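You operate a simulated robot arm through the tools that you are given. There is no shell and no other tool.

The job below is to be done with a simulated robot arm. You get a single attempt, and the scene is never put back.

TASK
Unload the small white arc and cool it on the fan rack.
Fine: vacuum lever off before the lid moves; hold lever off, slide the lid back and leave both so; arc on top of the rack, knob of the fan rack on.

Only the result counts: the job must be done as asked and must still hold three seconds after the hand-in. Knocking over, shifting, dropping, spilling or breaking anything else fails it. Lids that push on must go on centred and level and be pressed home; caps that screw on are set level and turned clockwise until they are tight.

THE ROBOT
A 7-joint arm with a four-finger gripper, fixed in place. Base frame: the origin is on the floor under the middle of its stand, x ahead of it, y to its left, z up. Lengths are in m, angles in rad, forces in N, time in s.
It reaches about 1.223 m from its shoulder. Its first joint turns from -1.204 to 3.002 rad. Payload 3.67 kg.
The TCP is the grasp point between the finger pads, 0.028 m short of the fingertips. In the tool frame z runs along the fingers and y along their closing line. The gripper opens to 0.112 m; its body begins 0.073 m behind the TCP.
Orientation is that of the tool frame in the base frame, as a unit quaternion [w, x, y, z]. With the fingers straight down and closing along the base's y, the tool's x points along the base's -x, its y along +y and its z along -z.

THE INTERFACE
- The arm moves only by the tool step_arm. Its argument "steps" is a list of rows, each an object of numbers (a shift or turn left out is 0, a gripper value left out holds the last): "dx", "dy", "dz": the shift along the tool's x, y, z in m; "rx", "ry", "rz": the turn, a rotation vector about the tool's x, y, z in rad; "jaw": the finger opening in m, from 0 to 0.112. In form: [{"dx": .., "dy": .., "dz": .., "rx": .., "ry": .., "rz": .., "jaw": ..}, ...]. A call has 1 to 20 rows; each row is the pose to reach, as a shift and turn from the pose commanded when the call began, along the tool's axes at that moment. Each row takes 0.2 s and may step no farther than 0.05 m and 0.15 rad from the row before; otherwise, or with a gripper value out of range, the whole call is refused. Where a pose cannot be reached the arm comes as near as it can. A force on the tool above 50 N (or 10 N above the force at the start of the call, whichever is more), or a blocked arm, ends the call early, and 0.2 s more pass. Each finger travels about 0.1025 m/s and halts on what it meets, pressing with about 31 N; the grip force reading is that of the motor and also rises with nothing between the fingers. The clock runs only during rows and for 0.2 s after the last one: add rows that repeat a pose to give the fingers time. The reply holds the time, the measured pose of the TCP, the force on the tool along the base axes, the opening and the grip force, in the units named above and with some noise, with the torque about the TCP (base axes, N m) and any sound that the robot's microphone picked up.
- Cameras (640 x 400 px; columns grow to the right, rows downward): "scene" is fixed at [0.0593, -0.647, 1.4693]; the picture's right is [0.69, -0.73, 0.00], its down [-0.33, -0.31, -0.89] and it looks along [0.65, 0.61, -0.45] (base axes); focal length 372 px, centre (320, 200). "wrist" rides on the gripper at [0.06, -0.018, -0.104] in the tool frame; the picture's right is [0.29, 0.96, 0.00], its down [-0.80, 0.24, -0.55] and it looks along [-0.53, 0.16, 0.83] (tool axes); focal length 234 px, centre (320, 200). There is no depth. A picture from a camera that has moved, and an enlarged one, comes with that camera's place and axes in the base frame and with its lens. The place of the scene camera against the robot may be out by one fixed shift of up to 0.018 m in any direction.
- grab_frame(camera): a new picture of that camera. It takes no simulated time.
- raise_lower(by): slides the trunk up (or, below 0, down) by that many m; the arm rides with it, the base frame stays. It gives what a move gives, with no picture.
- zoom(camera, box): a new picture of the part [left, top, right, bottom] of that camera's present view, enlarged. It takes no simulated time.
- sign_off(): hands the job in; it is judged then, once.

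Places have to be worked out from the pictures, the camera data and where the tool is seen. Open the gripper and draw the arm clear of the work before you hand the job in, unless the task says otherwise.

The tools are called after ">>>" as name(argument=value, ...) on one line, values as JSON. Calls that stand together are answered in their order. step_arm: Moves the arm, as the interface text tells. Its arguments: {"type":"object","properties":{"steps":{"type":"array"}},"required":["steps"]} The other tools are called the same way: raise_lower (by) moves the trunk up or down; grab_frame (camera) takes a picture; zoom (camera, box) takes an enlarged picture of a part of a camera's view; sign_off () hands the job in.

At the start:

```text
clock: 0.0
tool_pos: [0.6321, -0.373, 1.2579]
tcp_rot: [0.0, 0.0, 1.0, 0.0]
wrist_force: [0.6, 0.0, 0.0]
moment: [0.02, 0.02, 0.04]
finger_gap: 0.1123
gripper_force: 0.1
trunk travel left (down, up): [-0.575, 0.265]
```

scene: 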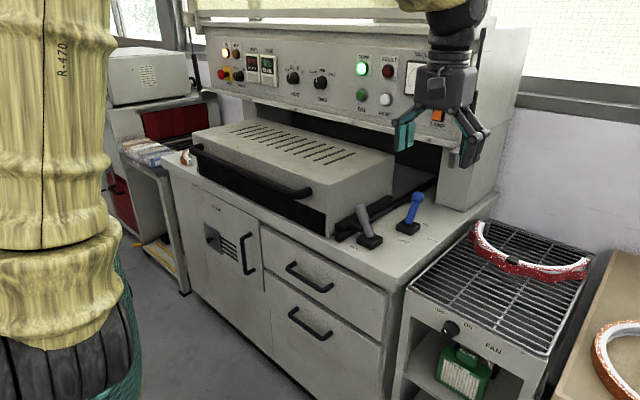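
wrist: 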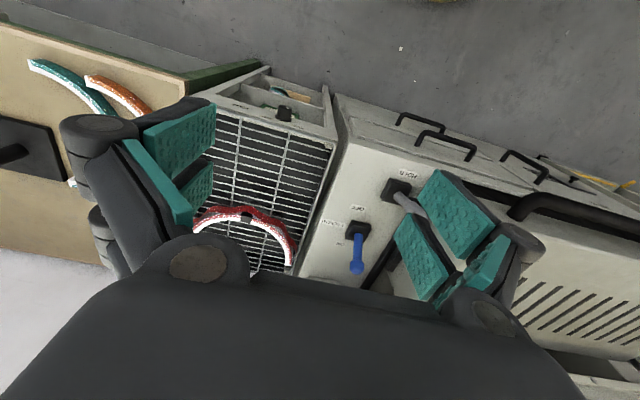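

The start pictures show an oven-like press with a sliding lid, two levers (grey and blue), a fan rack with a red arc on it, and a side bench. I'll zoom in to read the labels before moving anything.

>>> zoom(camera="scene", box=[300, 160, 480, 280])

>>> zoom(camera="scene", box=[400, 200, 640, 400])

>>> zoom(camera="scene", box=[200, 30, 480, 130])

>>> zoom(camera="scene", box=[160, 90, 400, 240])

>>> zoom(camera="wrist", box=[200, 60, 440, 300])

```text
3.33 times, centred on (390, 220) of scene
camera zoom: at [0.0593, -0.647, 1.4693], right [0.69, -0.73, 0.0], down [-0.33, -0.31, -0.89], along [0.65, 0.61, -0.45], focal length 1242 px, centre (87, 133)
```

zoom: 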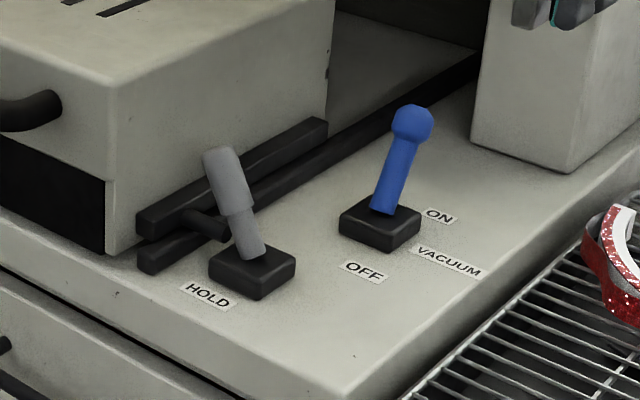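

```text
2.00 times, centred on (520, 300) of scene
camera zoom: at [0.0593, -0.647, 1.4693], right [0.69, -0.73, 0.0], down [-0.33, -0.31, -0.89], along [0.65, 0.61, -0.45], focal length 745 px, centre (-80, 0)
```

zoom: 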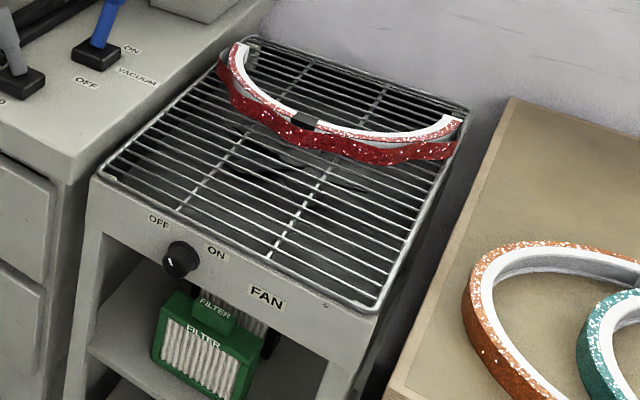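

```text
2.29 times, centred on (340, 80) of scene
camera zoom: at [0.0593, -0.647, 1.4693], right [0.69, -0.73, 0.0], down [-0.33, -0.31, -0.89], along [0.65, 0.61, -0.45], focal length 851 px, centre (274, 474)
```

zoom: 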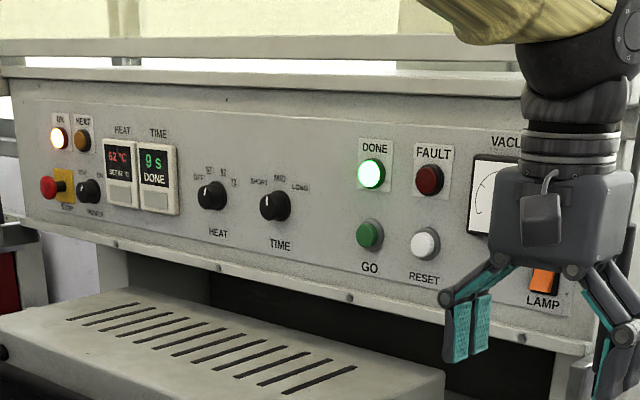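

```text
2.67 times, centred on (280, 165) of scene
camera zoom: at [0.0593, -0.647, 1.4693], right [0.69, -0.73, 0.0], down [-0.33, -0.31, -0.89], along [0.65, 0.61, -0.45], focal length 993 px, centre (427, 293)
```

zoom: 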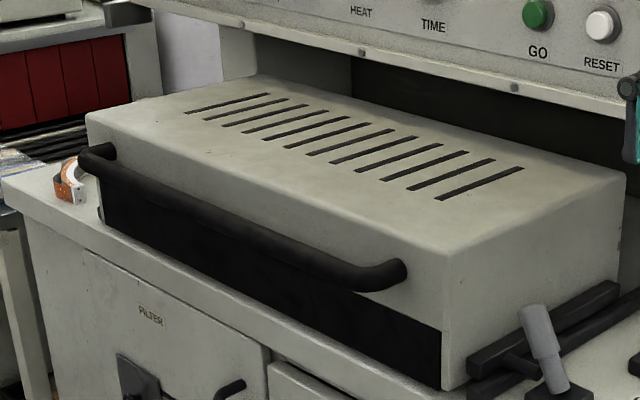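

```text
1.67 times, centred on (320, 180) of wrist
camera zoom: at [0.5717, -0.3916, 1.3615], right [-0.29, 0.96, 0.0], down [0.8, 0.24, 0.55], along [0.53, 0.16, -0.83], focal length 390 px, centre (320, 233)
```

zoom: 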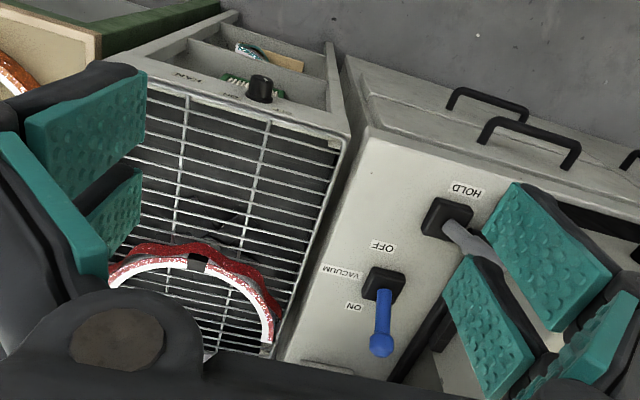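

The blue vacuum lever base is at about (0.92,-0.19), with its knob near (0.97,-0.185,0.99) leaning back towards ON. The grey hold lever base is at about (0.79,-0.15,0.906), leaning towards the lid. I'll shift the gripper sideways for a clearer wrist view of the hold lever.

>>> step_arm(steps=[{"dy": 0.045, "dz": 0.01}, {"dy": 0.09, "dz": 0.02}, {"dy": 0.135, "dz": 0.03}, {"dy": 0.18, "dz": 0.04}, {"dy": 0.18, "dz": 0.04}])

```text
clock: 1.2
tool_pos: [0.6314, -0.1982, 1.2129]
tcp_rot: [-0.004, 0.002, 1.0, 0.006]
wrist_force: [-0.3, -1.1, -0.5]
moment: [0.02, 0.04, -0.02]
finger_gap: 0.112
gripper_force: 0.0
trunk travel left (down, up): [-0.575, 0.265]
```

The arm followed the command, to (0.631,-0.198,1.213). I'll take new pictures from here.

>>> grab_frame(camera="wrist")

>>> grab_frame(camera="scene")

>>> zoom(camera="wrist", box=[200, 40, 440, 190])

```text
taken
camera wrist: at [0.5716, -0.2179, 1.3172], right [-0.28, 0.96, 0.01], down [0.8, 0.23, 0.55], along [0.53, 0.17, -0.83], focal length 234 px, centre (320, 200)
```

wrist: 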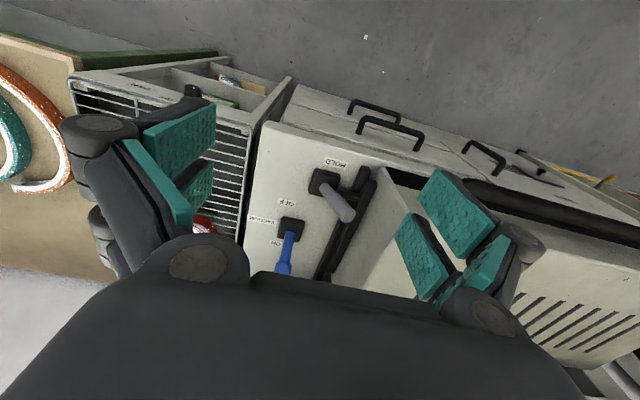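

```text
taken
```

scene: 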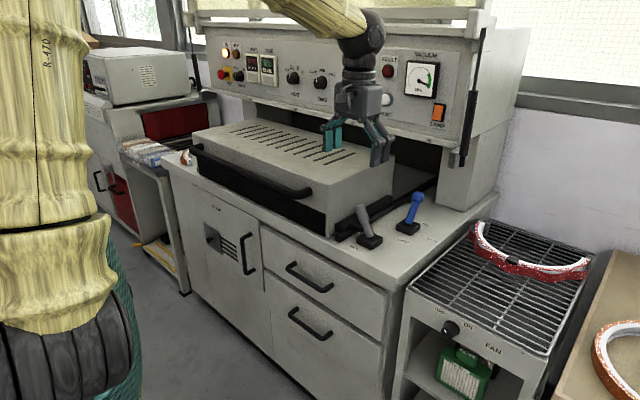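

```text
2.67 times, centred on (320, 115) of wrist
camera zoom: at [0.5716, -0.2179, 1.3172], right [-0.28, 0.96, 0.01], down [0.8, 0.23, 0.55], along [0.53, 0.17, -0.83], focal length 624 px, centre (320, 427)
```

zoom: 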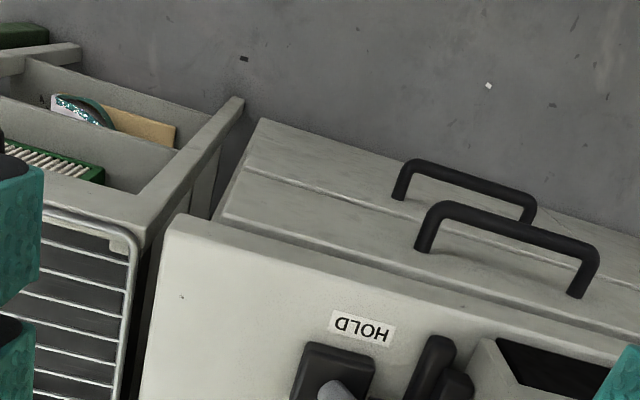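

I'll zoom the wrist view around the two levers and take a closer scene look at the hold lever and gauge.

>>> zoom(camera="wrist", box=[240, 140, 420, 290])

>>> zoom(camera="scene", box=[325, 190, 445, 265])

>>> zoom(camera="scene", box=[350, 30, 510, 130])

```text
2.67 times, centred on (330, 215) of wrist
camera zoom: at [0.5716, -0.2179, 1.3172], right [-0.28, 0.96, 0.01], down [0.8, 0.23, 0.55], along [0.53, 0.17, -0.83], focal length 624 px, centre (293, 160)
```

zoom: 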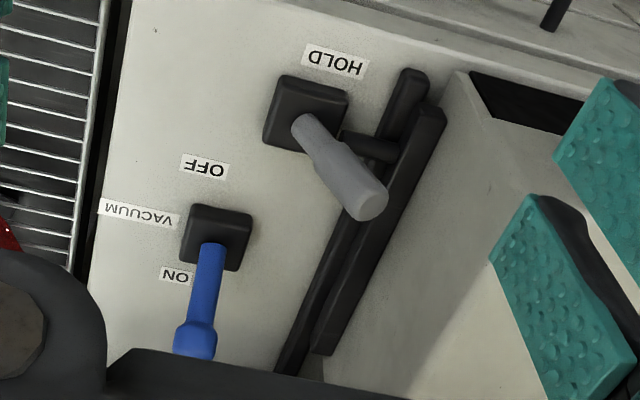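

```text
5.33 times, centred on (385, 228) of scene
camera zoom: at [0.0593, -0.647, 1.4693], right [0.69, -0.73, 0.0], down [-0.33, -0.31, -0.89], along [0.65, 0.61, -0.45], focal length 1987 px, centre (-27, 53)
```

zoom: 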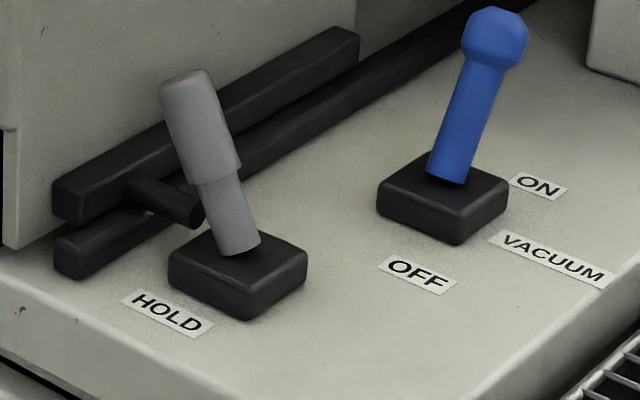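

```text
4.00 times, centred on (430, 80) of scene
camera zoom: at [0.0593, -0.647, 1.4693], right [0.69, -0.73, 0.0], down [-0.33, -0.31, -0.89], along [0.65, 0.61, -0.45], focal length 1490 px, centre (-120, 680)
```

zoom: 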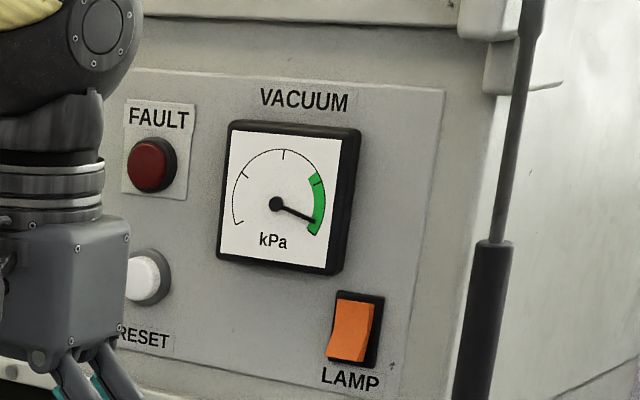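

The grey lever leans towards the lid with a pin engaging the lid bar, so off should mean tipping it away, towards -y. The blue lever swings fore-aft with OFF towards the front. I'll bring the gripper up near the blue knob so I can check positions by comparing them in the same picture.

>>> step_arm(steps=[{"dx": -0.04, "dy": 0.003, "dz": 0.012, "jaw": 0.06}, {"dx": -0.08, "dy": 0.006, "dz": 0.024}, {"dx": -0.12, "dy": 0.01, "dz": 0.036}, {"dx": -0.16, "dy": 0.013, "dz": 0.048}, {"dx": -0.2, "dy": 0.016, "dz": 0.06}, {"dx": -0.24, "dy": 0.02, "dz": 0.07}, {"dx": -0.27, "dy": 0.02, "dz": 0.08}, {"dx": -0.27, "dy": 0.02, "dz": 0.08}])

>>> grab_frame(camera="scene")

>>> grab_frame(camera="wrist")

>>> zoom(camera="scene", box=[320, 100, 480, 260])

```text
clock: 3.0
tool_pos: [0.902, -0.1734, 1.1405]
tcp_rot: [0.001, 0.0, 1.0, 0.0]
wrist_force: [-0.2, 1.0, 0.7]
moment: [0.04, -0.04, -0.01]
finger_gap: 0.06
gripper_force: 0.1
trunk travel left (down, up): [-0.575, 0.265]
```

```text
taken
```

scene: 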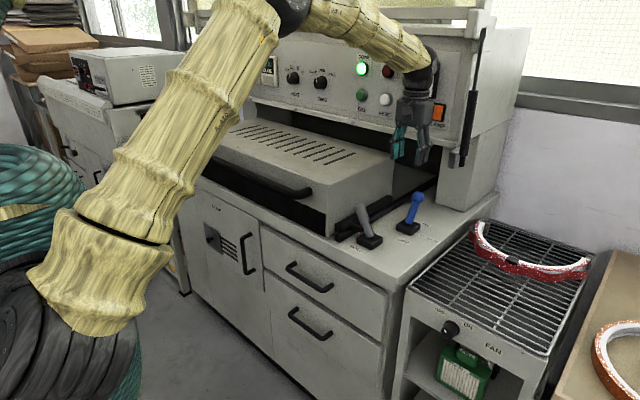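

```text
taken
camera wrist: at [0.8407, -0.1922, 1.2434], right [-0.29, 0.96, 0.0], down [0.8, 0.24, 0.56], along [0.53, 0.16, -0.83], focal length 234 px, centre (320, 200)
```

wrist: 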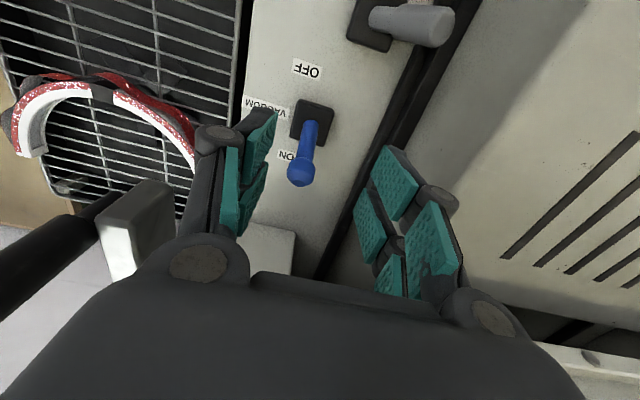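

```text
2.50 times, centred on (400, 180) of scene
camera zoom: at [0.0593, -0.647, 1.4693], right [0.69, -0.73, 0.0], down [-0.33, -0.31, -0.89], along [0.65, 0.61, -0.45], focal length 931 px, centre (120, 250)
```

zoom: 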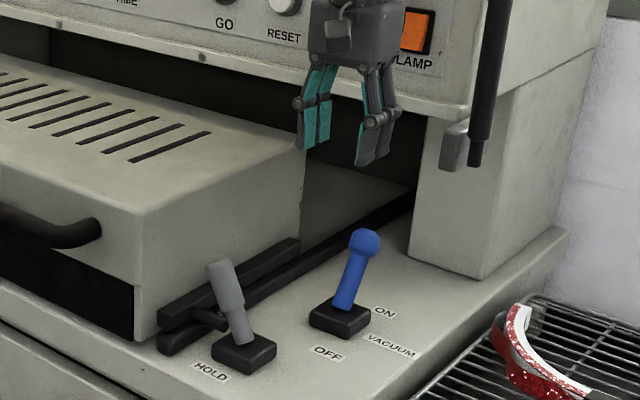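

Triangulating from two wrist views puts the blue knob at about (0.977,-0.174,0.978). The panel lip and gas-spring bracket hang over it (x≥0.95, z≈1.13), so a vertical approach would hit them. I'll tilt the tool forward by about 48° and line up on the approach axis.

>>> step_arm(steps=[{"dx": 0.005, "dz": 0.01, "ry": -0.14, "jaw": 0.08}, {"dx": 0.01, "dz": 0.025, "ry": -0.28}, {"dx": 0.01, "dz": 0.04, "ry": -0.42}, {"dx": 0.006, "dz": 0.055, "ry": -0.56}, {"dx": 0.004, "dz": 0.07, "ry": -0.7}, {"dx": 0.004, "dz": 0.084, "ry": -0.8}, {"dx": 0.004, "dz": 0.084, "ry": -0.8}])

>>> grab_frame(camera="scene")

>>> grab_frame(camera="wrist")

```text
clock: 4.6
tool_pos: [0.8975, -0.1727, 1.0528]
tcp_rot: [0.389, 0.0, 0.921, 0.0]
wrist_force: [0.0, -0.2, 0.6]
moment: [-0.02, -0.03, 0.01]
finger_gap: 0.0798
gripper_force: 0.1
trunk travel left (down, up): [-0.575, 0.265]
```

```text
taken
```

scene: 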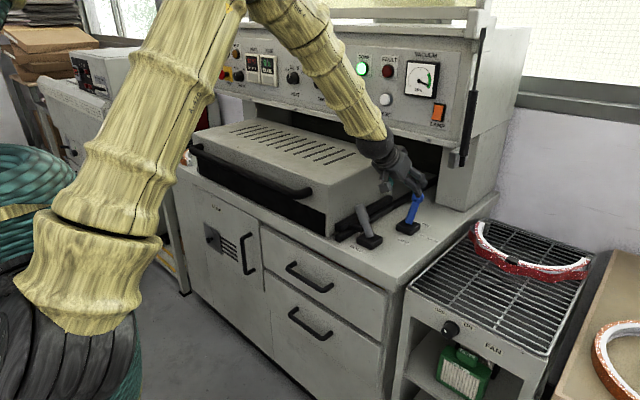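

```text
taken
camera wrist: at [0.7802, -0.1913, 1.0828], right [-0.2, 0.96, -0.21], down [0.16, 0.24, 0.96], along [0.97, 0.16, -0.2], focal length 234 px, centre (320, 200)
```

wrist: 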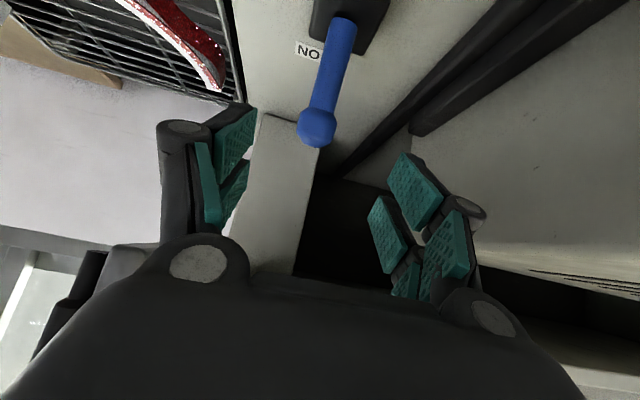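

The tilted view confirms the knob sits between the fingers along the approach axis. I'll advance about 0.108 m along the tool axis and close on the knob.

>>> step_arm(steps=[{"dz": 0.035}, {"dz": 0.07}, {"dz": 0.1}, {"dz": 0.108}, {"dz": 0.108, "jaw": 0.0}, {"dz": 0.108, "jaw": 0.0}, {"dz": 0.108, "jaw": 0.0}, {"dz": 0.108, "jaw": 0.0}])

>>> zoom(camera="scene", box=[320, 140, 480, 260])

>>> grab_frame(camera="wrist")

```text
clock: 6.4
tool_pos: [0.9763, -0.1749, 0.9774]
tcp_rot: [0.388, 0.001, 0.922, 0.001]
wrist_force: [-7.2, -12.4, -6.4]
moment: [-0.16, 0.03, -0.25]
finger_gap: 0.0308
gripper_force: 44.8
trunk travel left (down, up): [-0.575, 0.265]
```

```text
3.33 times, centred on (400, 200) of scene
camera zoom: at [0.0593, -0.647, 1.4693], right [0.69, -0.73, 0.0], down [-0.33, -0.31, -0.89], along [0.65, 0.61, -0.45], focal length 1242 px, centre (53, 200)
```

zoom: 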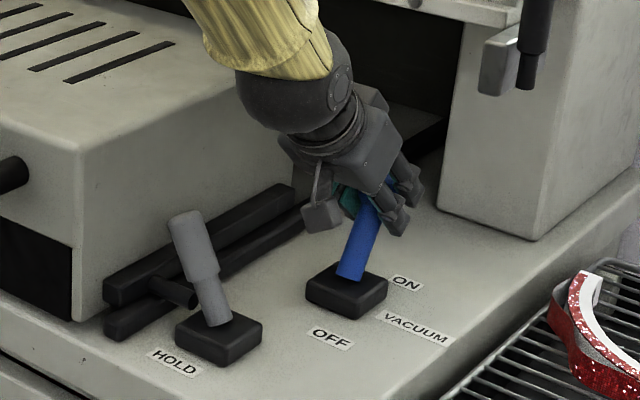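

```text
taken
camera wrist: at [0.8582, -0.1938, 1.0069], right [-0.2, 0.96, -0.21], down [0.16, 0.24, 0.96], along [0.97, 0.16, -0.2], focal length 234 px, centre (320, 200)
```

wrist: 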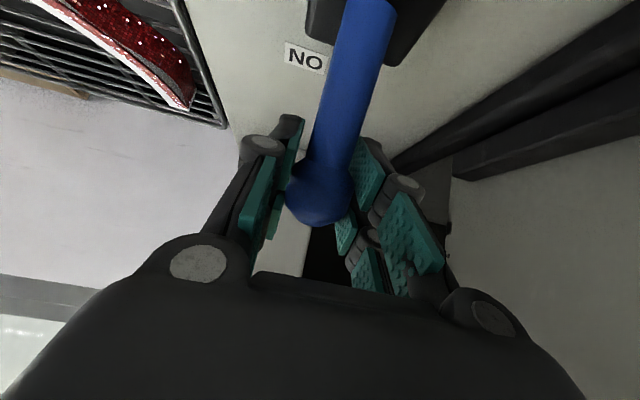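

The knob is gripped with a 0.031 m gap. I'll now pull the vacuum lever along its arc towards the front (OFF).

>>> step_arm(steps=[{"dx": 0.0046, "dy": -0.002, "dz": -0.0075, "jaw": 0.0}, {"dx": 0.0091, "dy": -0.002, "dz": -0.0145}, {"dx": 0.0165, "dy": -0.002, "dz": -0.025}, {"dx": 0.0244, "dy": -0.002, "dz": -0.0353}, {"dx": 0.035, "dy": -0.002, "dz": -0.044}, {"dx": 0.045, "dy": -0.002, "dz": -0.0515}, {"dx": 0.053, "dy": -0.002, "dz": -0.0555}, {"dx": 0.0605, "dy": -0.002, "dz": -0.0588}, {"dx": 0.0605, "dy": -0.002, "dz": -0.0588}])

>>> zoom(camera="scene", box=[320, 140, 480, 260])

>>> grab_frame(camera="wrist")

```text
clock: 8.4
tool_pos: [0.8949, -0.1744, 0.9779]
tcp_rot: [0.393, 0.0, 0.92, 0.0]
wrist_force: [37.5, -7.2, 29.7]
moment: [-0.06, -0.8, -0.03]
finger_gap: 0.0326
gripper_force: 44.5
trunk travel left (down, up): [-0.575, 0.265]
```

```text
3.33 times, centred on (400, 200) of scene
camera zoom: at [0.0593, -0.647, 1.4693], right [0.69, -0.73, 0.0], down [-0.33, -0.31, -0.89], along [0.65, 0.61, -0.45], focal length 1242 px, centre (53, 200)
```

zoom: 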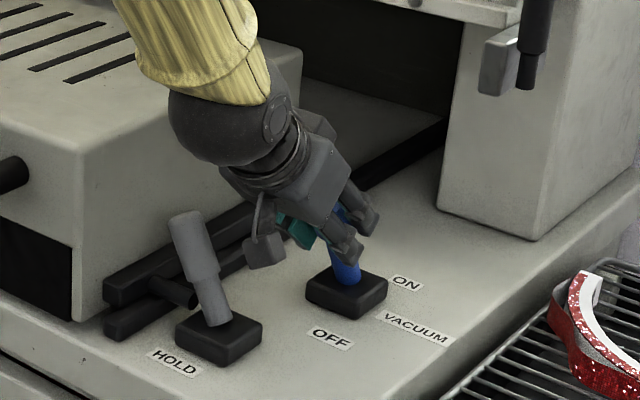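

```text
taken
camera wrist: at [0.7772, -0.194, 1.0077], right [-0.2, 0.96, -0.21], down [0.15, 0.24, 0.96], along [0.97, 0.16, -0.19], focal length 234 px, centre (320, 200)
```

wrist: 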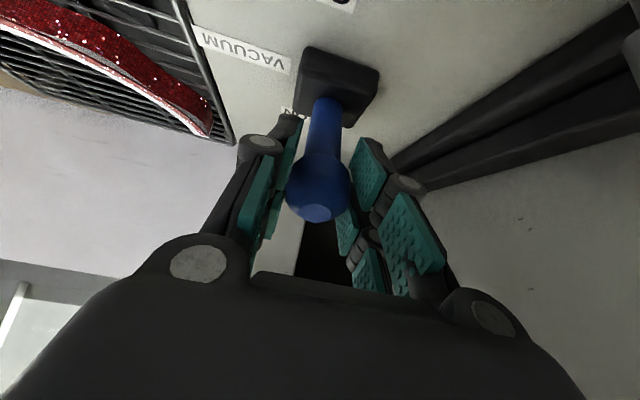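

The lever has swung about 0.08 m and the reaction force suggests it reached its stop. I'll release it and lift straight up to check its resting position and the vacuum gauge.

>>> step_arm(steps=[{"jaw": 0.085}, {"jaw": 0.085}, {"jaw": 0.085}, {"dx": -0.0215, "dz": -0.021}, {"dx": -0.05, "dz": -0.049}, {"dx": -0.075, "dz": -0.074}, {"dx": -0.09, "dz": -0.1}, {"dx": -0.09, "dz": -0.13}, {"dx": -0.09, "dz": -0.13}])

>>> zoom(camera="scene", box=[320, 30, 520, 260])

>>> grab_frame(camera="wrist")

>>> zoom(camera="scene", box=[320, 180, 480, 280])

```text
clock: 10.4
tool_pos: [0.8612, -0.1743, 1.1295]
tcp_rot: [0.388, 0.0, 0.922, 0.0]
wrist_force: [1.0, -0.4, 0.4]
moment: [0.02, 0.01, -0.03]
finger_gap: 0.0851
gripper_force: 0.1
trunk travel left (down, up): [-0.575, 0.265]
```

```text
1.74 times, centred on (420, 145) of scene
camera zoom: at [0.0593, -0.647, 1.4693], right [0.69, -0.73, 0.0], down [-0.33, -0.31, -0.89], along [0.65, 0.61, -0.45], focal length 648 px, centre (146, 296)
```

zoom: 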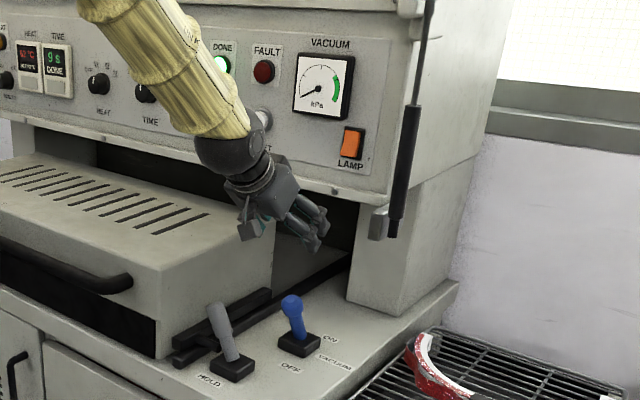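

```text
taken
camera wrist: at [0.7437, -0.1932, 1.1592], right [-0.2, 0.96, -0.21], down [0.16, 0.24, 0.96], along [0.97, 0.16, -0.2], focal length 234 px, centre (320, 200)
```

wrist: 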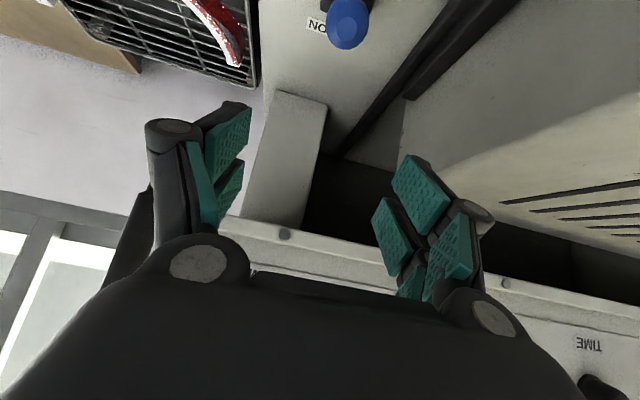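

```text
4.00 times, centred on (400, 230) of scene
camera zoom: at [0.0593, -0.647, 1.4693], right [0.69, -0.73, 0.0], down [-0.33, -0.31, -0.89], along [0.65, 0.61, -0.45], focal length 1490 px, centre (0, 80)
```

zoom: 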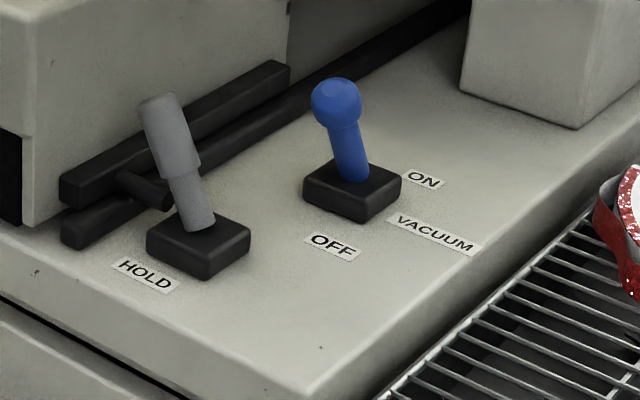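

The gauge needle dropped to zero and the blue lever rests towards OFF, so the vacuum is off. For the hold lever, at about (0.795,-0.135), I'll swing the tool 90° so it comes in from the -y side with the fingers closing along x.

>>> step_arm(steps=[{"dx": 0.002, "dy": -0.003, "dz": -0.006, "rx": -0.1024, "rz": -0.0995, "jaw": 0.08}, {"dx": 0.004, "dy": -0.006, "dz": -0.012, "rx": -0.2048, "rz": -0.199}, {"dx": 0.006, "dy": -0.009, "dz": -0.018, "rx": -0.3072, "rz": -0.2985}, {"dx": 0.008, "dy": -0.012, "dz": -0.024, "rx": -0.4096, "rz": -0.398}, {"dx": 0.01, "dy": -0.015, "dz": -0.03, "rx": -0.512, "rz": -0.4975}, {"dx": 0.012, "dy": -0.018, "dz": -0.036, "rx": -0.6144, "rz": -0.597}, {"dx": 0.014, "dy": -0.021, "dz": -0.042, "rx": -0.7168, "rz": -0.6965}, {"dx": 0.016, "dy": -0.024, "dz": -0.048, "rx": -0.8192, "rz": -0.796}, {"dx": 0.018, "dy": -0.027, "dz": -0.054, "rx": -0.9216, "rz": -0.8955}, {"dx": 0.02, "dy": -0.03, "dz": -0.06, "rx": -1.024, "rz": -0.995}, {"dx": 0.0203, "dy": -0.03, "dz": -0.0639, "rx": -1.126, "rz": -1.095}, {"dx": 0.0203, "dy": -0.03, "dz": -0.0639, "rx": -1.126, "rz": -1.095}])

>>> grab_frame(camera="scene")

>>> grab_frame(camera="wrist")

```text
clock: 13.0
tool_pos: [0.7997, -0.2061, 1.1603]
tcp_rot: [-0.275, 0.652, -0.651, -0.275]
wrist_force: [-0.6, -0.6, -0.2]
moment: [0.02, 0.03, -0.03]
finger_gap: 0.0801
gripper_force: 0.0
trunk travel left (down, up): [-0.575, 0.265]
```

```text
taken
```

scene: 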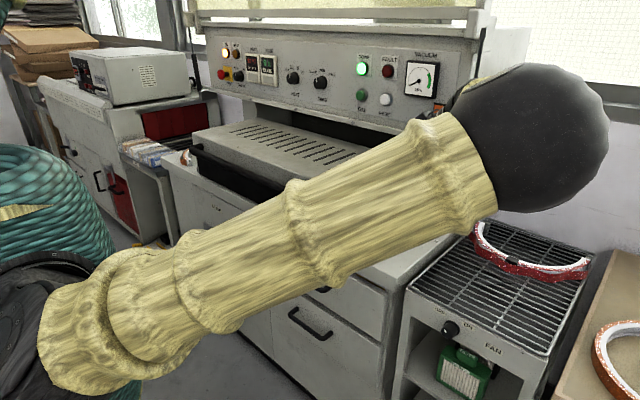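

```text
taken
camera wrist: at [0.8175, -0.3234, 1.1908], right [-0.96, -0.2, -0.21], down [-0.24, 0.16, 0.96], along [-0.16, 0.97, -0.2], focal length 234 px, centre (320, 200)
```

wrist: 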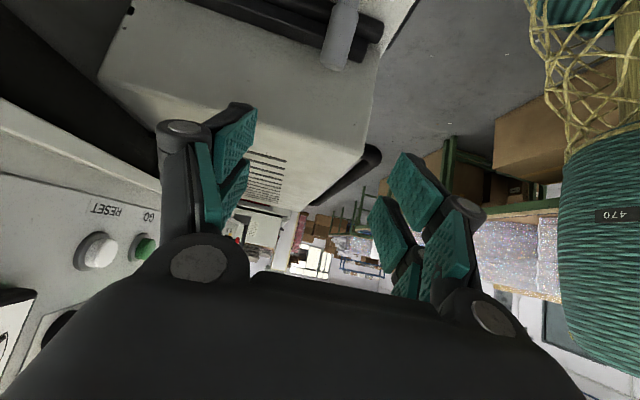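

The tool now points towards +y and down as planned. I'll zoom in on the lever in the wrist view to refine its location before approaching.

>>> zoom(camera="wrist", box=[240, 0, 440, 125])

>>> zoom(camera="wrist", box=[60, 0, 460, 250])

```text
3.20 times, centred on (340, 62) of wrist
camera zoom: at [0.8175, -0.3234, 1.1908], right [-0.96, -0.2, -0.21], down [-0.24, 0.16, 0.96], along [-0.16, 0.97, -0.2], focal length 749 px, centre (256, 640)
```

zoom: 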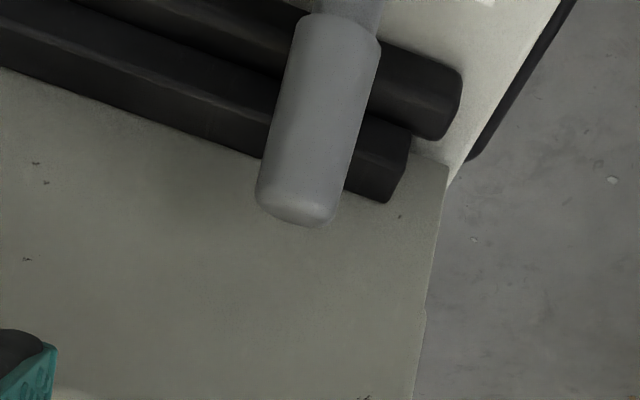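

```text
1.60 times, centred on (260, 125) of wrist
camera zoom: at [0.8175, -0.3234, 1.1908], right [-0.96, -0.2, -0.21], down [-0.24, 0.16, 0.96], along [-0.16, 0.97, -0.2], focal length 375 px, centre (416, 320)
```

zoom: 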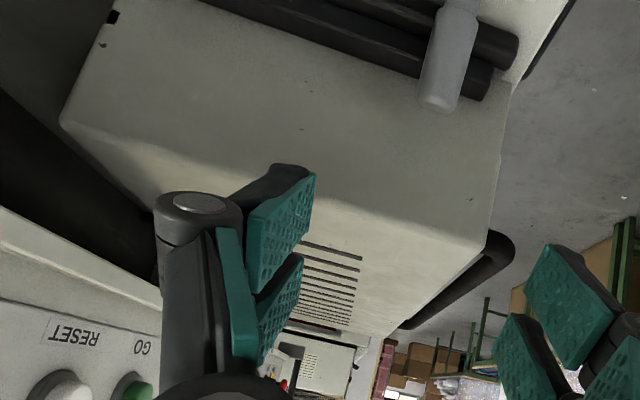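

The lever grip is at about (0.798,-0.103,0.966), and the blue knob's edge at x≈0.88 leaves room if I keep the jaw narrow. I'll go in with the jaw at 0.056, stopping about 0.05 m short to check.

>>> step_arm(steps=[{"dx": 0.034, "dy": 0.001, "dz": 0.02, "jaw": 0.056}, {"dx": 0.067, "dy": 0.002, "dz": 0.045}, {"dx": 0.067, "dy": 0.002, "dz": 0.09}, {"dx": 0.067, "dy": 0.002, "dz": 0.13}, {"dx": 0.067, "dy": 0.002, "dz": 0.15}, {"dx": 0.067, "dy": 0.002, "dz": 0.15}])

>>> grab_frame(camera="wrist")

>>> grab_frame(camera="scene")

```text
clock: 14.4
tool_pos: [0.7989, -0.143, 1.0066]
tcp_rot: [0.276, -0.651, 0.651, 0.275]
wrist_force: [0.6, 0.2, -0.2]
moment: [-0.06, -0.03, -0.02]
finger_gap: 0.0557
gripper_force: 0.1
trunk travel left (down, up): [-0.575, 0.265]
```

```text
taken
camera wrist: at [0.8164, -0.2614, 1.0368], right [-0.96, -0.2, -0.21], down [-0.24, 0.16, 0.96], along [-0.16, 0.97, -0.2], focal length 234 px, centre (320, 200)
```

wrist: 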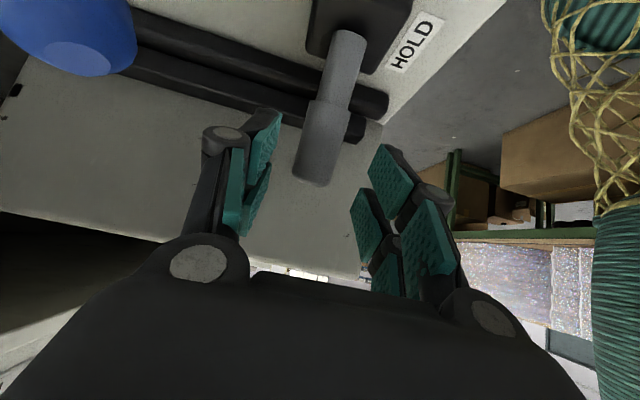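

```text
taken
```

scene: 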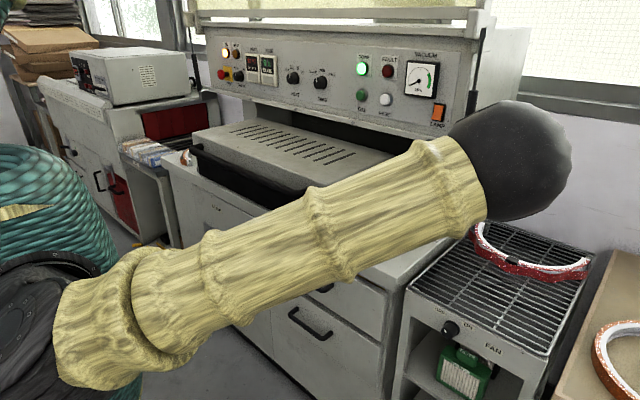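

The lever grip sits squarely between the open fingers. I'll advance the last 0.05 m and close on it.

>>> step_arm(steps=[{"dz": 0.025}, {"dz": 0.045}, {"dz": 0.05}, {"dz": 0.05, "jaw": 0.0}, {"dz": 0.05, "jaw": 0.0}, {"dz": 0.05, "jaw": 0.0}])

>>> grab_frame(camera="wrist")

```text
clock: 15.8
tool_pos: [0.8001, -0.1084, 0.9716]
tcp_rot: [0.275, -0.651, 0.652, 0.275]
wrist_force: [4.0, -0.6, 0.0]
moment: [-0.12, -0.1, -0.03]
finger_gap: 0.0287
gripper_force: 44.8
trunk travel left (down, up): [-0.575, 0.265]
```

```text
taken
camera wrist: at [0.817, -0.2255, 1.0007], right [-0.96, -0.2, -0.21], down [-0.24, 0.16, 0.96], along [-0.16, 0.97, -0.2], focal length 234 px, centre (320, 200)
```

wrist: 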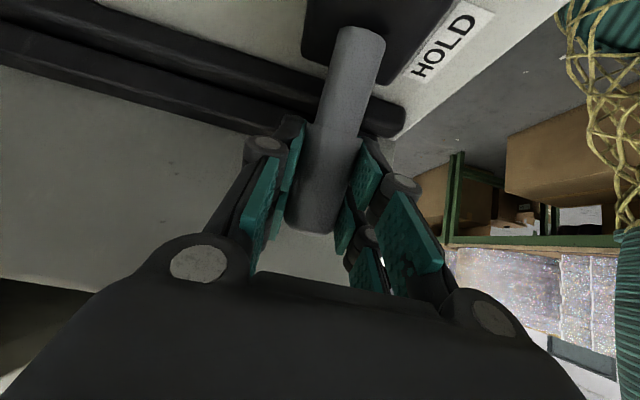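

The lever is gripped with a 0.029 m gap. I'll now tip it along its arc away from the lid, towards -y.

>>> step_arm(steps=[{"dx": 0.004, "dz": -0.007, "jaw": 0.0}, {"dx": 0.0079, "dz": -0.0144}, {"dx": 0.0125, "dz": -0.0205}, {"dx": 0.0175, "dz": -0.0262}, {"dx": 0.023, "dz": -0.0315}, {"dx": 0.029, "dz": -0.0362}, {"dx": 0.0355, "dz": -0.04}, {"dx": 0.0422, "dz": -0.044}, {"dx": 0.0492, "dz": -0.0471}, {"dx": 0.0492, "dz": -0.0471}])

>>> grab_frame(camera="wrist")

```text
clock: 18.0
tool_pos: [0.7997, -0.1763, 0.9723]
tcp_rot: [0.276, -0.651, 0.652, 0.274]
wrist_force: [10.7, 7.7, 20.9]
moment: [1.47, -0.09, -0.4]
finger_gap: 0.029
gripper_force: 45.0
trunk travel left (down, up): [-0.575, 0.265]
```

```text
taken
camera wrist: at [0.8166, -0.2937, 1.002], right [-0.96, -0.2, -0.21], down [-0.24, 0.16, 0.96], along [-0.16, 0.97, -0.2], focal length 234 px, centre (320, 200)
```

wrist: 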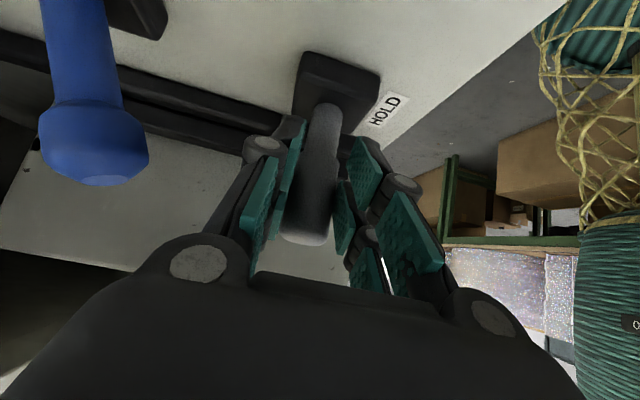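

The lever followed to the -y side. I'll push slightly further along the arc to feel for the stop.

>>> step_arm(steps=[{"dx": 0.0037, "dz": -0.0013, "jaw": 0.0}, {"dx": 0.0074, "dz": -0.0026}, {"dx": 0.0112, "dz": -0.0033}, {"dx": 0.0112, "dz": -0.0033}])

>>> grab_frame(camera="wrist")

```text
clock: 19.0
tool_pos: [0.8008, -0.185, 0.9649]
tcp_rot: [0.275, -0.651, 0.651, 0.275]
wrist_force: [18.4, 6.4, 19.6]
moment: [1.68, -0.09, -0.56]
finger_gap: 0.0292
gripper_force: 45.0
trunk travel left (down, up): [-0.575, 0.265]
```

```text
taken
camera wrist: at [0.8168, -0.3036, 0.9947], right [-0.96, -0.2, -0.21], down [-0.24, 0.16, 0.96], along [-0.16, 0.97, -0.2], focal length 234 px, centre (320, 200)
```

wrist: 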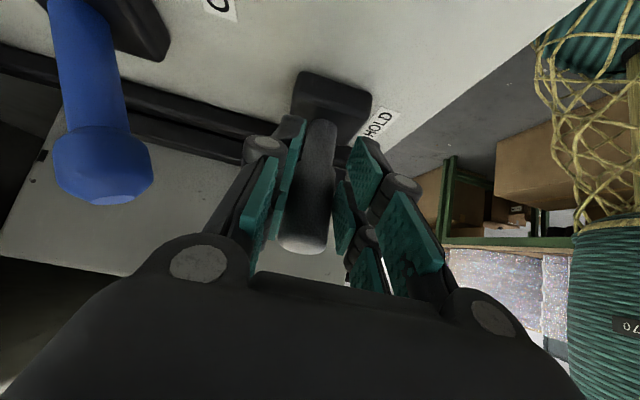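

There is no stop yet, as the tool still followed freely in y. I'll continue a little further along the arc.

>>> step_arm(steps=[{"dx": 0.0045, "dz": -0.0008, "jaw": 0.0}, {"dx": 0.009, "dz": -0.0015}, {"dx": 0.0132, "dz": -0.0021}, {"dx": 0.0132, "dz": -0.0021}])

>>> grab_frame(camera="wrist")

```text
clock: 20.0
tool_pos: [0.7997, -0.1975, 0.9548]
tcp_rot: [0.275, -0.651, 0.652, 0.275]
wrist_force: [21.3, 1.5, 12.1]
moment: [1.0, -0.06, -0.86]
finger_gap: 0.0286
gripper_force: 44.6
trunk travel left (down, up): [-0.575, 0.265]
```

```text
taken
camera wrist: at [0.8168, -0.3149, 0.9852], right [-0.96, -0.2, -0.21], down [-0.24, 0.16, 0.96], along [-0.16, 0.97, -0.2], focal length 234 px, centre (320, 200)
```

wrist: 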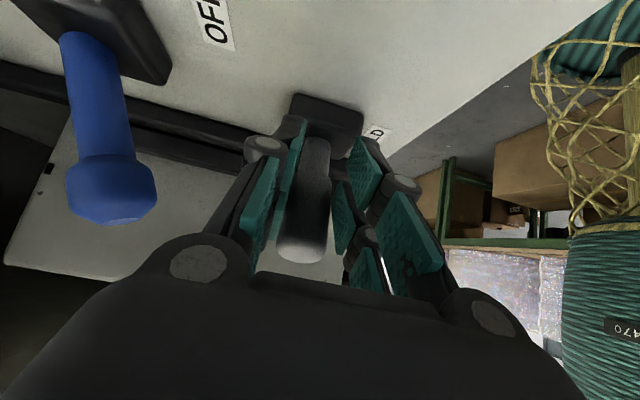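

The lever has followed well past vertical and the side force is now small. I'll release it and back off along the tool axis to look at its resting state.

>>> step_arm(steps=[{"jaw": 0.056}, {"jaw": 0.056}, {"jaw": 0.056}, {"dz": -0.03}, {"dz": -0.07}, {"dz": -0.11}, {"dx": -0.02, "dz": -0.15}, {"dx": -0.05, "dz": -0.18}, {"dx": -0.05, "dz": -0.18}])

>>> grab_frame(camera="wrist")

>>> grab_frame(camera="scene")

```text
clock: 22.0
tool_pos: [0.7999, -0.2938, 1.1171]
tcp_rot: [-0.275, 0.652, -0.651, -0.276]
wrist_force: [0.6, -0.4, -0.9]
moment: [0.0, 0.03, 0.0]
finger_gap: 0.056
gripper_force: 0.0
trunk travel left (down, up): [-0.575, 0.265]
```

```text
taken
camera wrist: at [0.8167, -0.4117, 1.1469], right [-0.96, -0.2, -0.21], down [-0.24, 0.16, 0.96], along [-0.16, 0.97, -0.2], focal length 234 px, centre (320, 200)
```

wrist: 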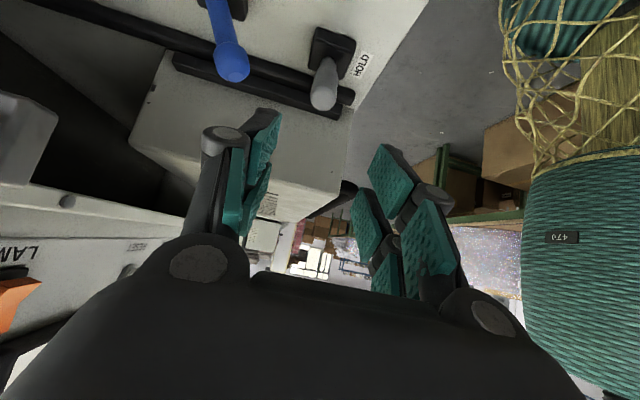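

```text
taken
```

scene: 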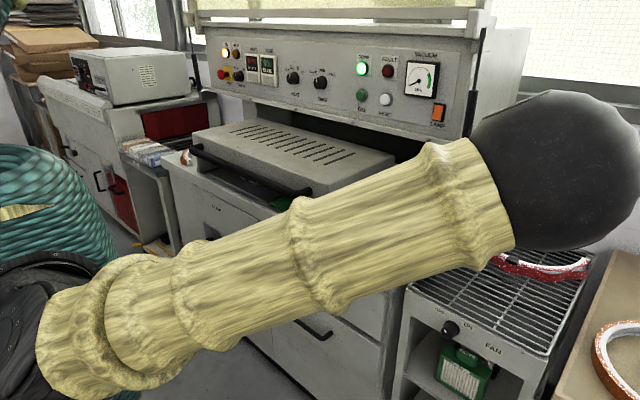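

Something looks different under the lid, with a green patch now visible. I'll zoom in on that and on the hold lever.

>>> zoom(camera="scene", box=[170, 110, 410, 230])

>>> zoom(camera="wrist", box=[120, 0, 400, 175])

```text
2.67 times, centred on (290, 170) of scene
camera zoom: at [0.0593, -0.647, 1.4693], right [0.69, -0.73, 0.0], down [-0.33, -0.31, -0.89], along [0.65, 0.61, -0.45], focal length 993 px, centre (400, 280)
```

zoom: 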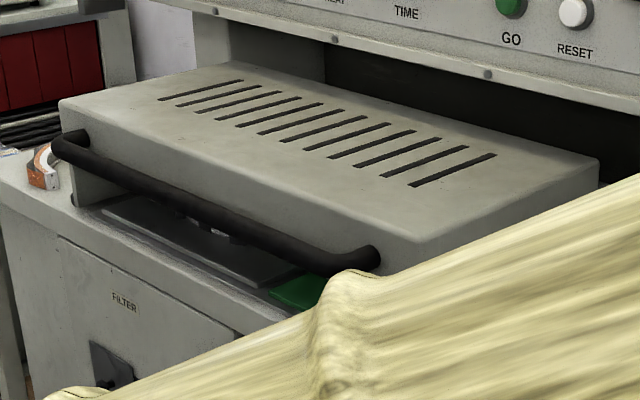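

```text
2.29 times, centred on (260, 88) of wrist
camera zoom: at [0.8167, -0.4117, 1.1469], right [-0.96, -0.2, -0.21], down [-0.24, 0.16, 0.96], along [-0.16, 0.97, -0.2], focal length 535 px, centre (457, 457)
```

zoom: 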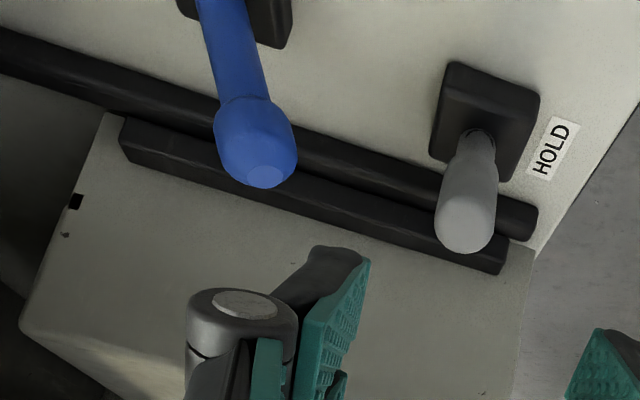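

The hold lever now rests leaning away from the lid at about -25° and the lid's pin is clear, so both levers are off. The lid handle runs along y at about x≈0.70, z≈1.0, y 0.05–0.61. I'll back off, straighten the tool and move towards the handle.

>>> step_arm(steps=[{"dx": -0.026, "dy": 0.025, "dz": 0.0027, "ry": 0.133}, {"dx": -0.052, "dy": 0.05, "dz": 0.0054, "ry": 0.266}, {"dx": -0.078, "dy": 0.075, "dz": 0.0081, "ry": 0.4}, {"dx": -0.104, "dy": 0.1, "dz": 0.0108, "ry": 0.533}, {"dx": -0.13, "dy": 0.125, "dz": 0.0135, "ry": 0.667}, {"dx": -0.1553, "dy": 0.15, "dz": 0.0163, "ry": 0.8}, {"dx": -0.1553, "dy": 0.15, "dz": 0.0163, "ry": 0.8}])

>>> grab_frame(camera="scene")

>>> grab_frame(camera="wrist")

```text
clock: 23.6
tool_pos: [0.6517, -0.1732, 1.2172]
tcp_rot: [-0.001, -0.707, 0.708, 0.0]
wrist_force: [0.1, -0.6, 0.0]
moment: [0.02, 0.06, 0.02]
finger_gap: 0.0562
gripper_force: 0.2
trunk travel left (down, up): [-0.575, 0.265]
```

```text
taken
```

scene: 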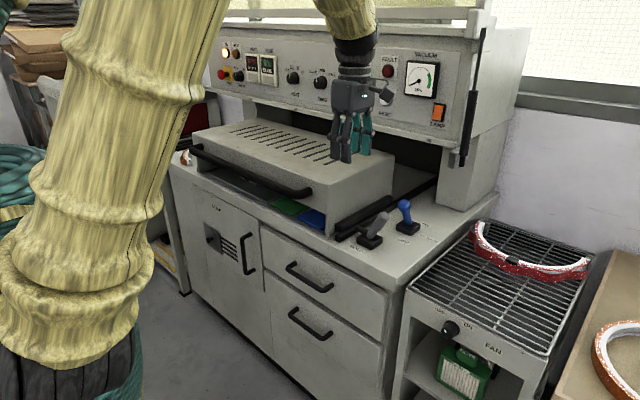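

```text
taken
camera wrist: at [0.6689, -0.2338, 1.3206], right [-0.96, -0.29, 0.0], down [-0.24, 0.8, 0.55], along [-0.16, 0.53, -0.83], focal length 234 px, centre (320, 200)
```

wrist: 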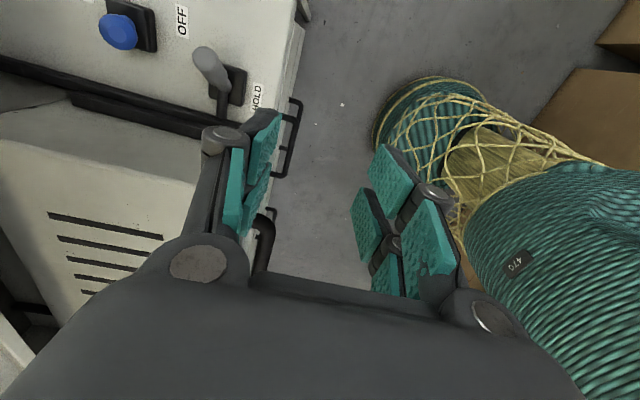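

The arm is clear. I'll zoom in on the opened gap under the lid and the levers.

>>> zoom(camera="scene", box=[170, 120, 450, 270])

>>> zoom(camera="scene", box=[230, 170, 350, 245])

```text
2.29 times, centred on (310, 195) of scene
camera zoom: at [0.0593, -0.647, 1.4693], right [0.69, -0.73, 0.0], down [-0.33, -0.31, -0.89], along [0.65, 0.61, -0.45], focal length 851 px, centre (343, 211)
```

zoom: 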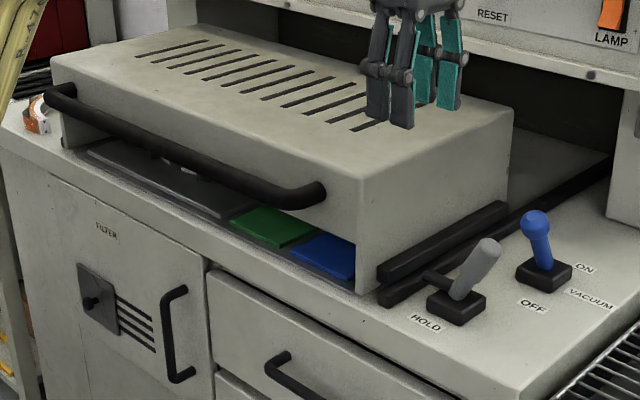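

```text
5.33 times, centred on (290, 208) of scene
camera zoom: at [0.0593, -0.647, 1.4693], right [0.69, -0.73, 0.0], down [-0.33, -0.31, -0.89], along [0.65, 0.61, -0.45], focal length 1987 px, centre (480, 160)
```

zoom: 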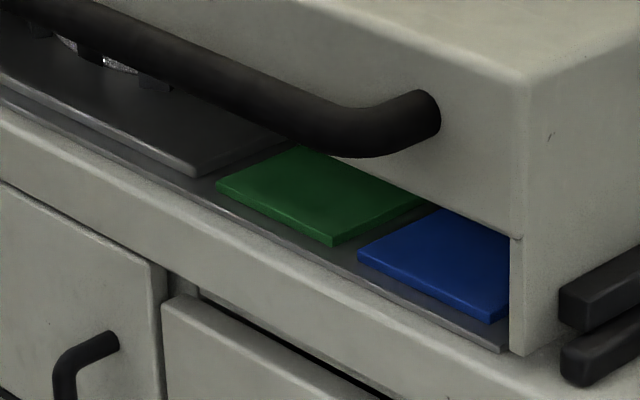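

The black diaphragm under the lid has lifted, showing a dark plate with green and blue pads inside. I'll check how the latch stub relates to the hold lever.

>>> zoom(camera="scene", box=[325, 200, 421, 260])

>>> zoom(camera="wrist", box=[60, 0, 300, 150])

```text
6.67 times, centred on (373, 230) of scene
camera zoom: at [0.0593, -0.647, 1.4693], right [0.69, -0.73, 0.0], down [-0.33, -0.31, -0.89], along [0.65, 0.61, -0.45], focal length 2483 px, centre (-33, 0)
```

zoom: 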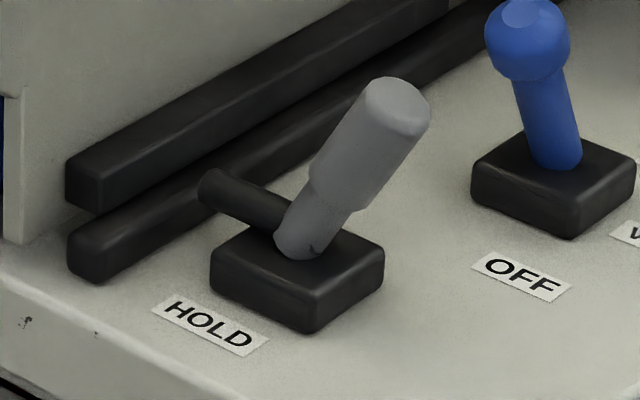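

```text
2.67 times, centred on (180, 75) of wrist
camera zoom: at [0.6689, -0.2338, 1.3206], right [-0.96, -0.29, 0.0], down [-0.24, 0.8, 0.55], along [-0.16, 0.53, -0.83], focal length 624 px, centre (693, 533)
```

zoom: 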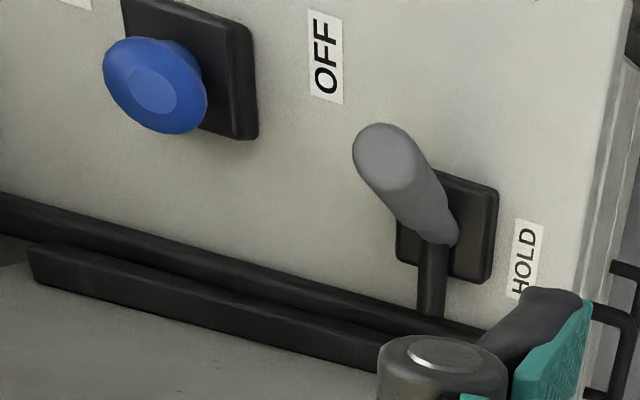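

The pin turned up with the lever and is clear of the lid's side bar, so the hold is off. Next I'll move to the middle of the lid handle with the tool pitched forward and the fingers closing roughly vertically, so it can grip the bar.

>>> step_arm(steps=[{"dx": -0.0457, "dy": 0.0066, "dz": 0.0125, "rx": 0.12}, {"dx": -0.0914, "dy": 0.0131, "dz": 0.025, "rx": 0.24}, {"dx": -0.1371, "dy": 0.0196, "dz": 0.0374, "rx": 0.36}, {"dx": -0.1829, "dy": 0.0262, "dz": 0.0498, "rx": 0.48}, {"dx": -0.2286, "dy": 0.0327, "dz": 0.0623, "rx": 0.6}, {"dx": -0.2743, "dy": 0.0393, "dz": 0.0747, "rx": 0.72}, {"dx": -0.32, "dy": 0.0458, "dz": 0.0872, "rx": 0.84}, {"dx": -0.3658, "dy": 0.0524, "dz": 0.0996, "rx": 0.96}, {"dx": -0.4115, "dy": 0.0589, "dz": 0.1121, "rx": 1.05}, {"dx": -0.4572, "dy": 0.0655, "dz": 0.1245, "rx": 1.1}, {"dx": -0.503, "dy": 0.072, "dz": 0.137, "rx": 1.1}, {"dx": -0.503, "dy": 0.072, "dz": 0.137, "rx": 1.1}])

>>> grab_frame(camera="scene")

>>> grab_frame(camera="wrist")

```text
clock: 26.4
tool_pos: [0.6066, 0.3047, 1.158]
tcp_rot: [0.403, -0.559, 0.634, -0.35]
wrist_force: [0.0, 0.2, 0.1]
moment: [-0.01, 0.0, 0.02]
finger_gap: 0.0564
gripper_force: 0.1
trunk travel left (down, up): [-0.575, 0.265]
stopped in row 12: the arm was blocked; the commanded pose is now the measured one
```

```text
taken
```

scene: 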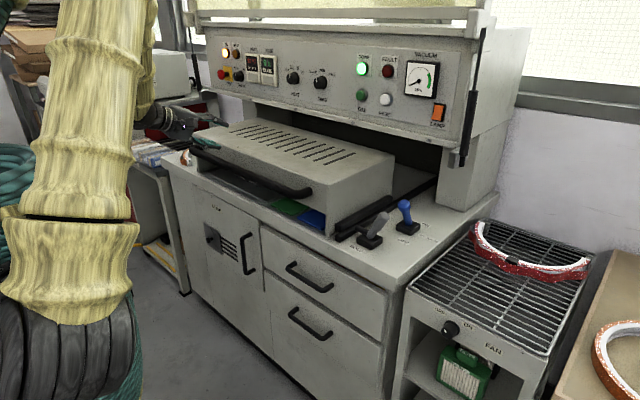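

```text
taken
camera wrist: at [0.5153, 0.2416, 1.2128], right [-0.42, -0.16, -0.89], down [-0.56, 0.82, 0.12], along [0.71, 0.55, -0.44], focal length 234 px, centre (320, 200)
```

wrist: 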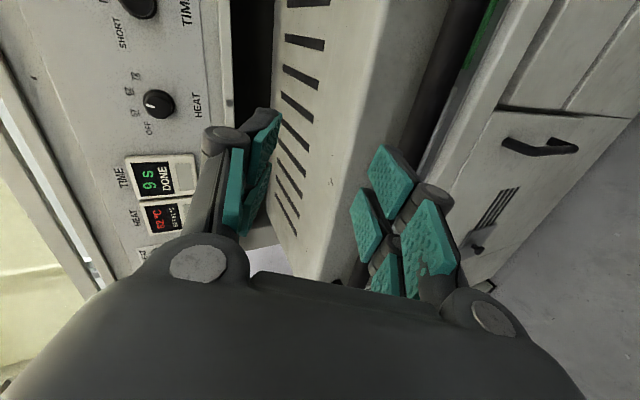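

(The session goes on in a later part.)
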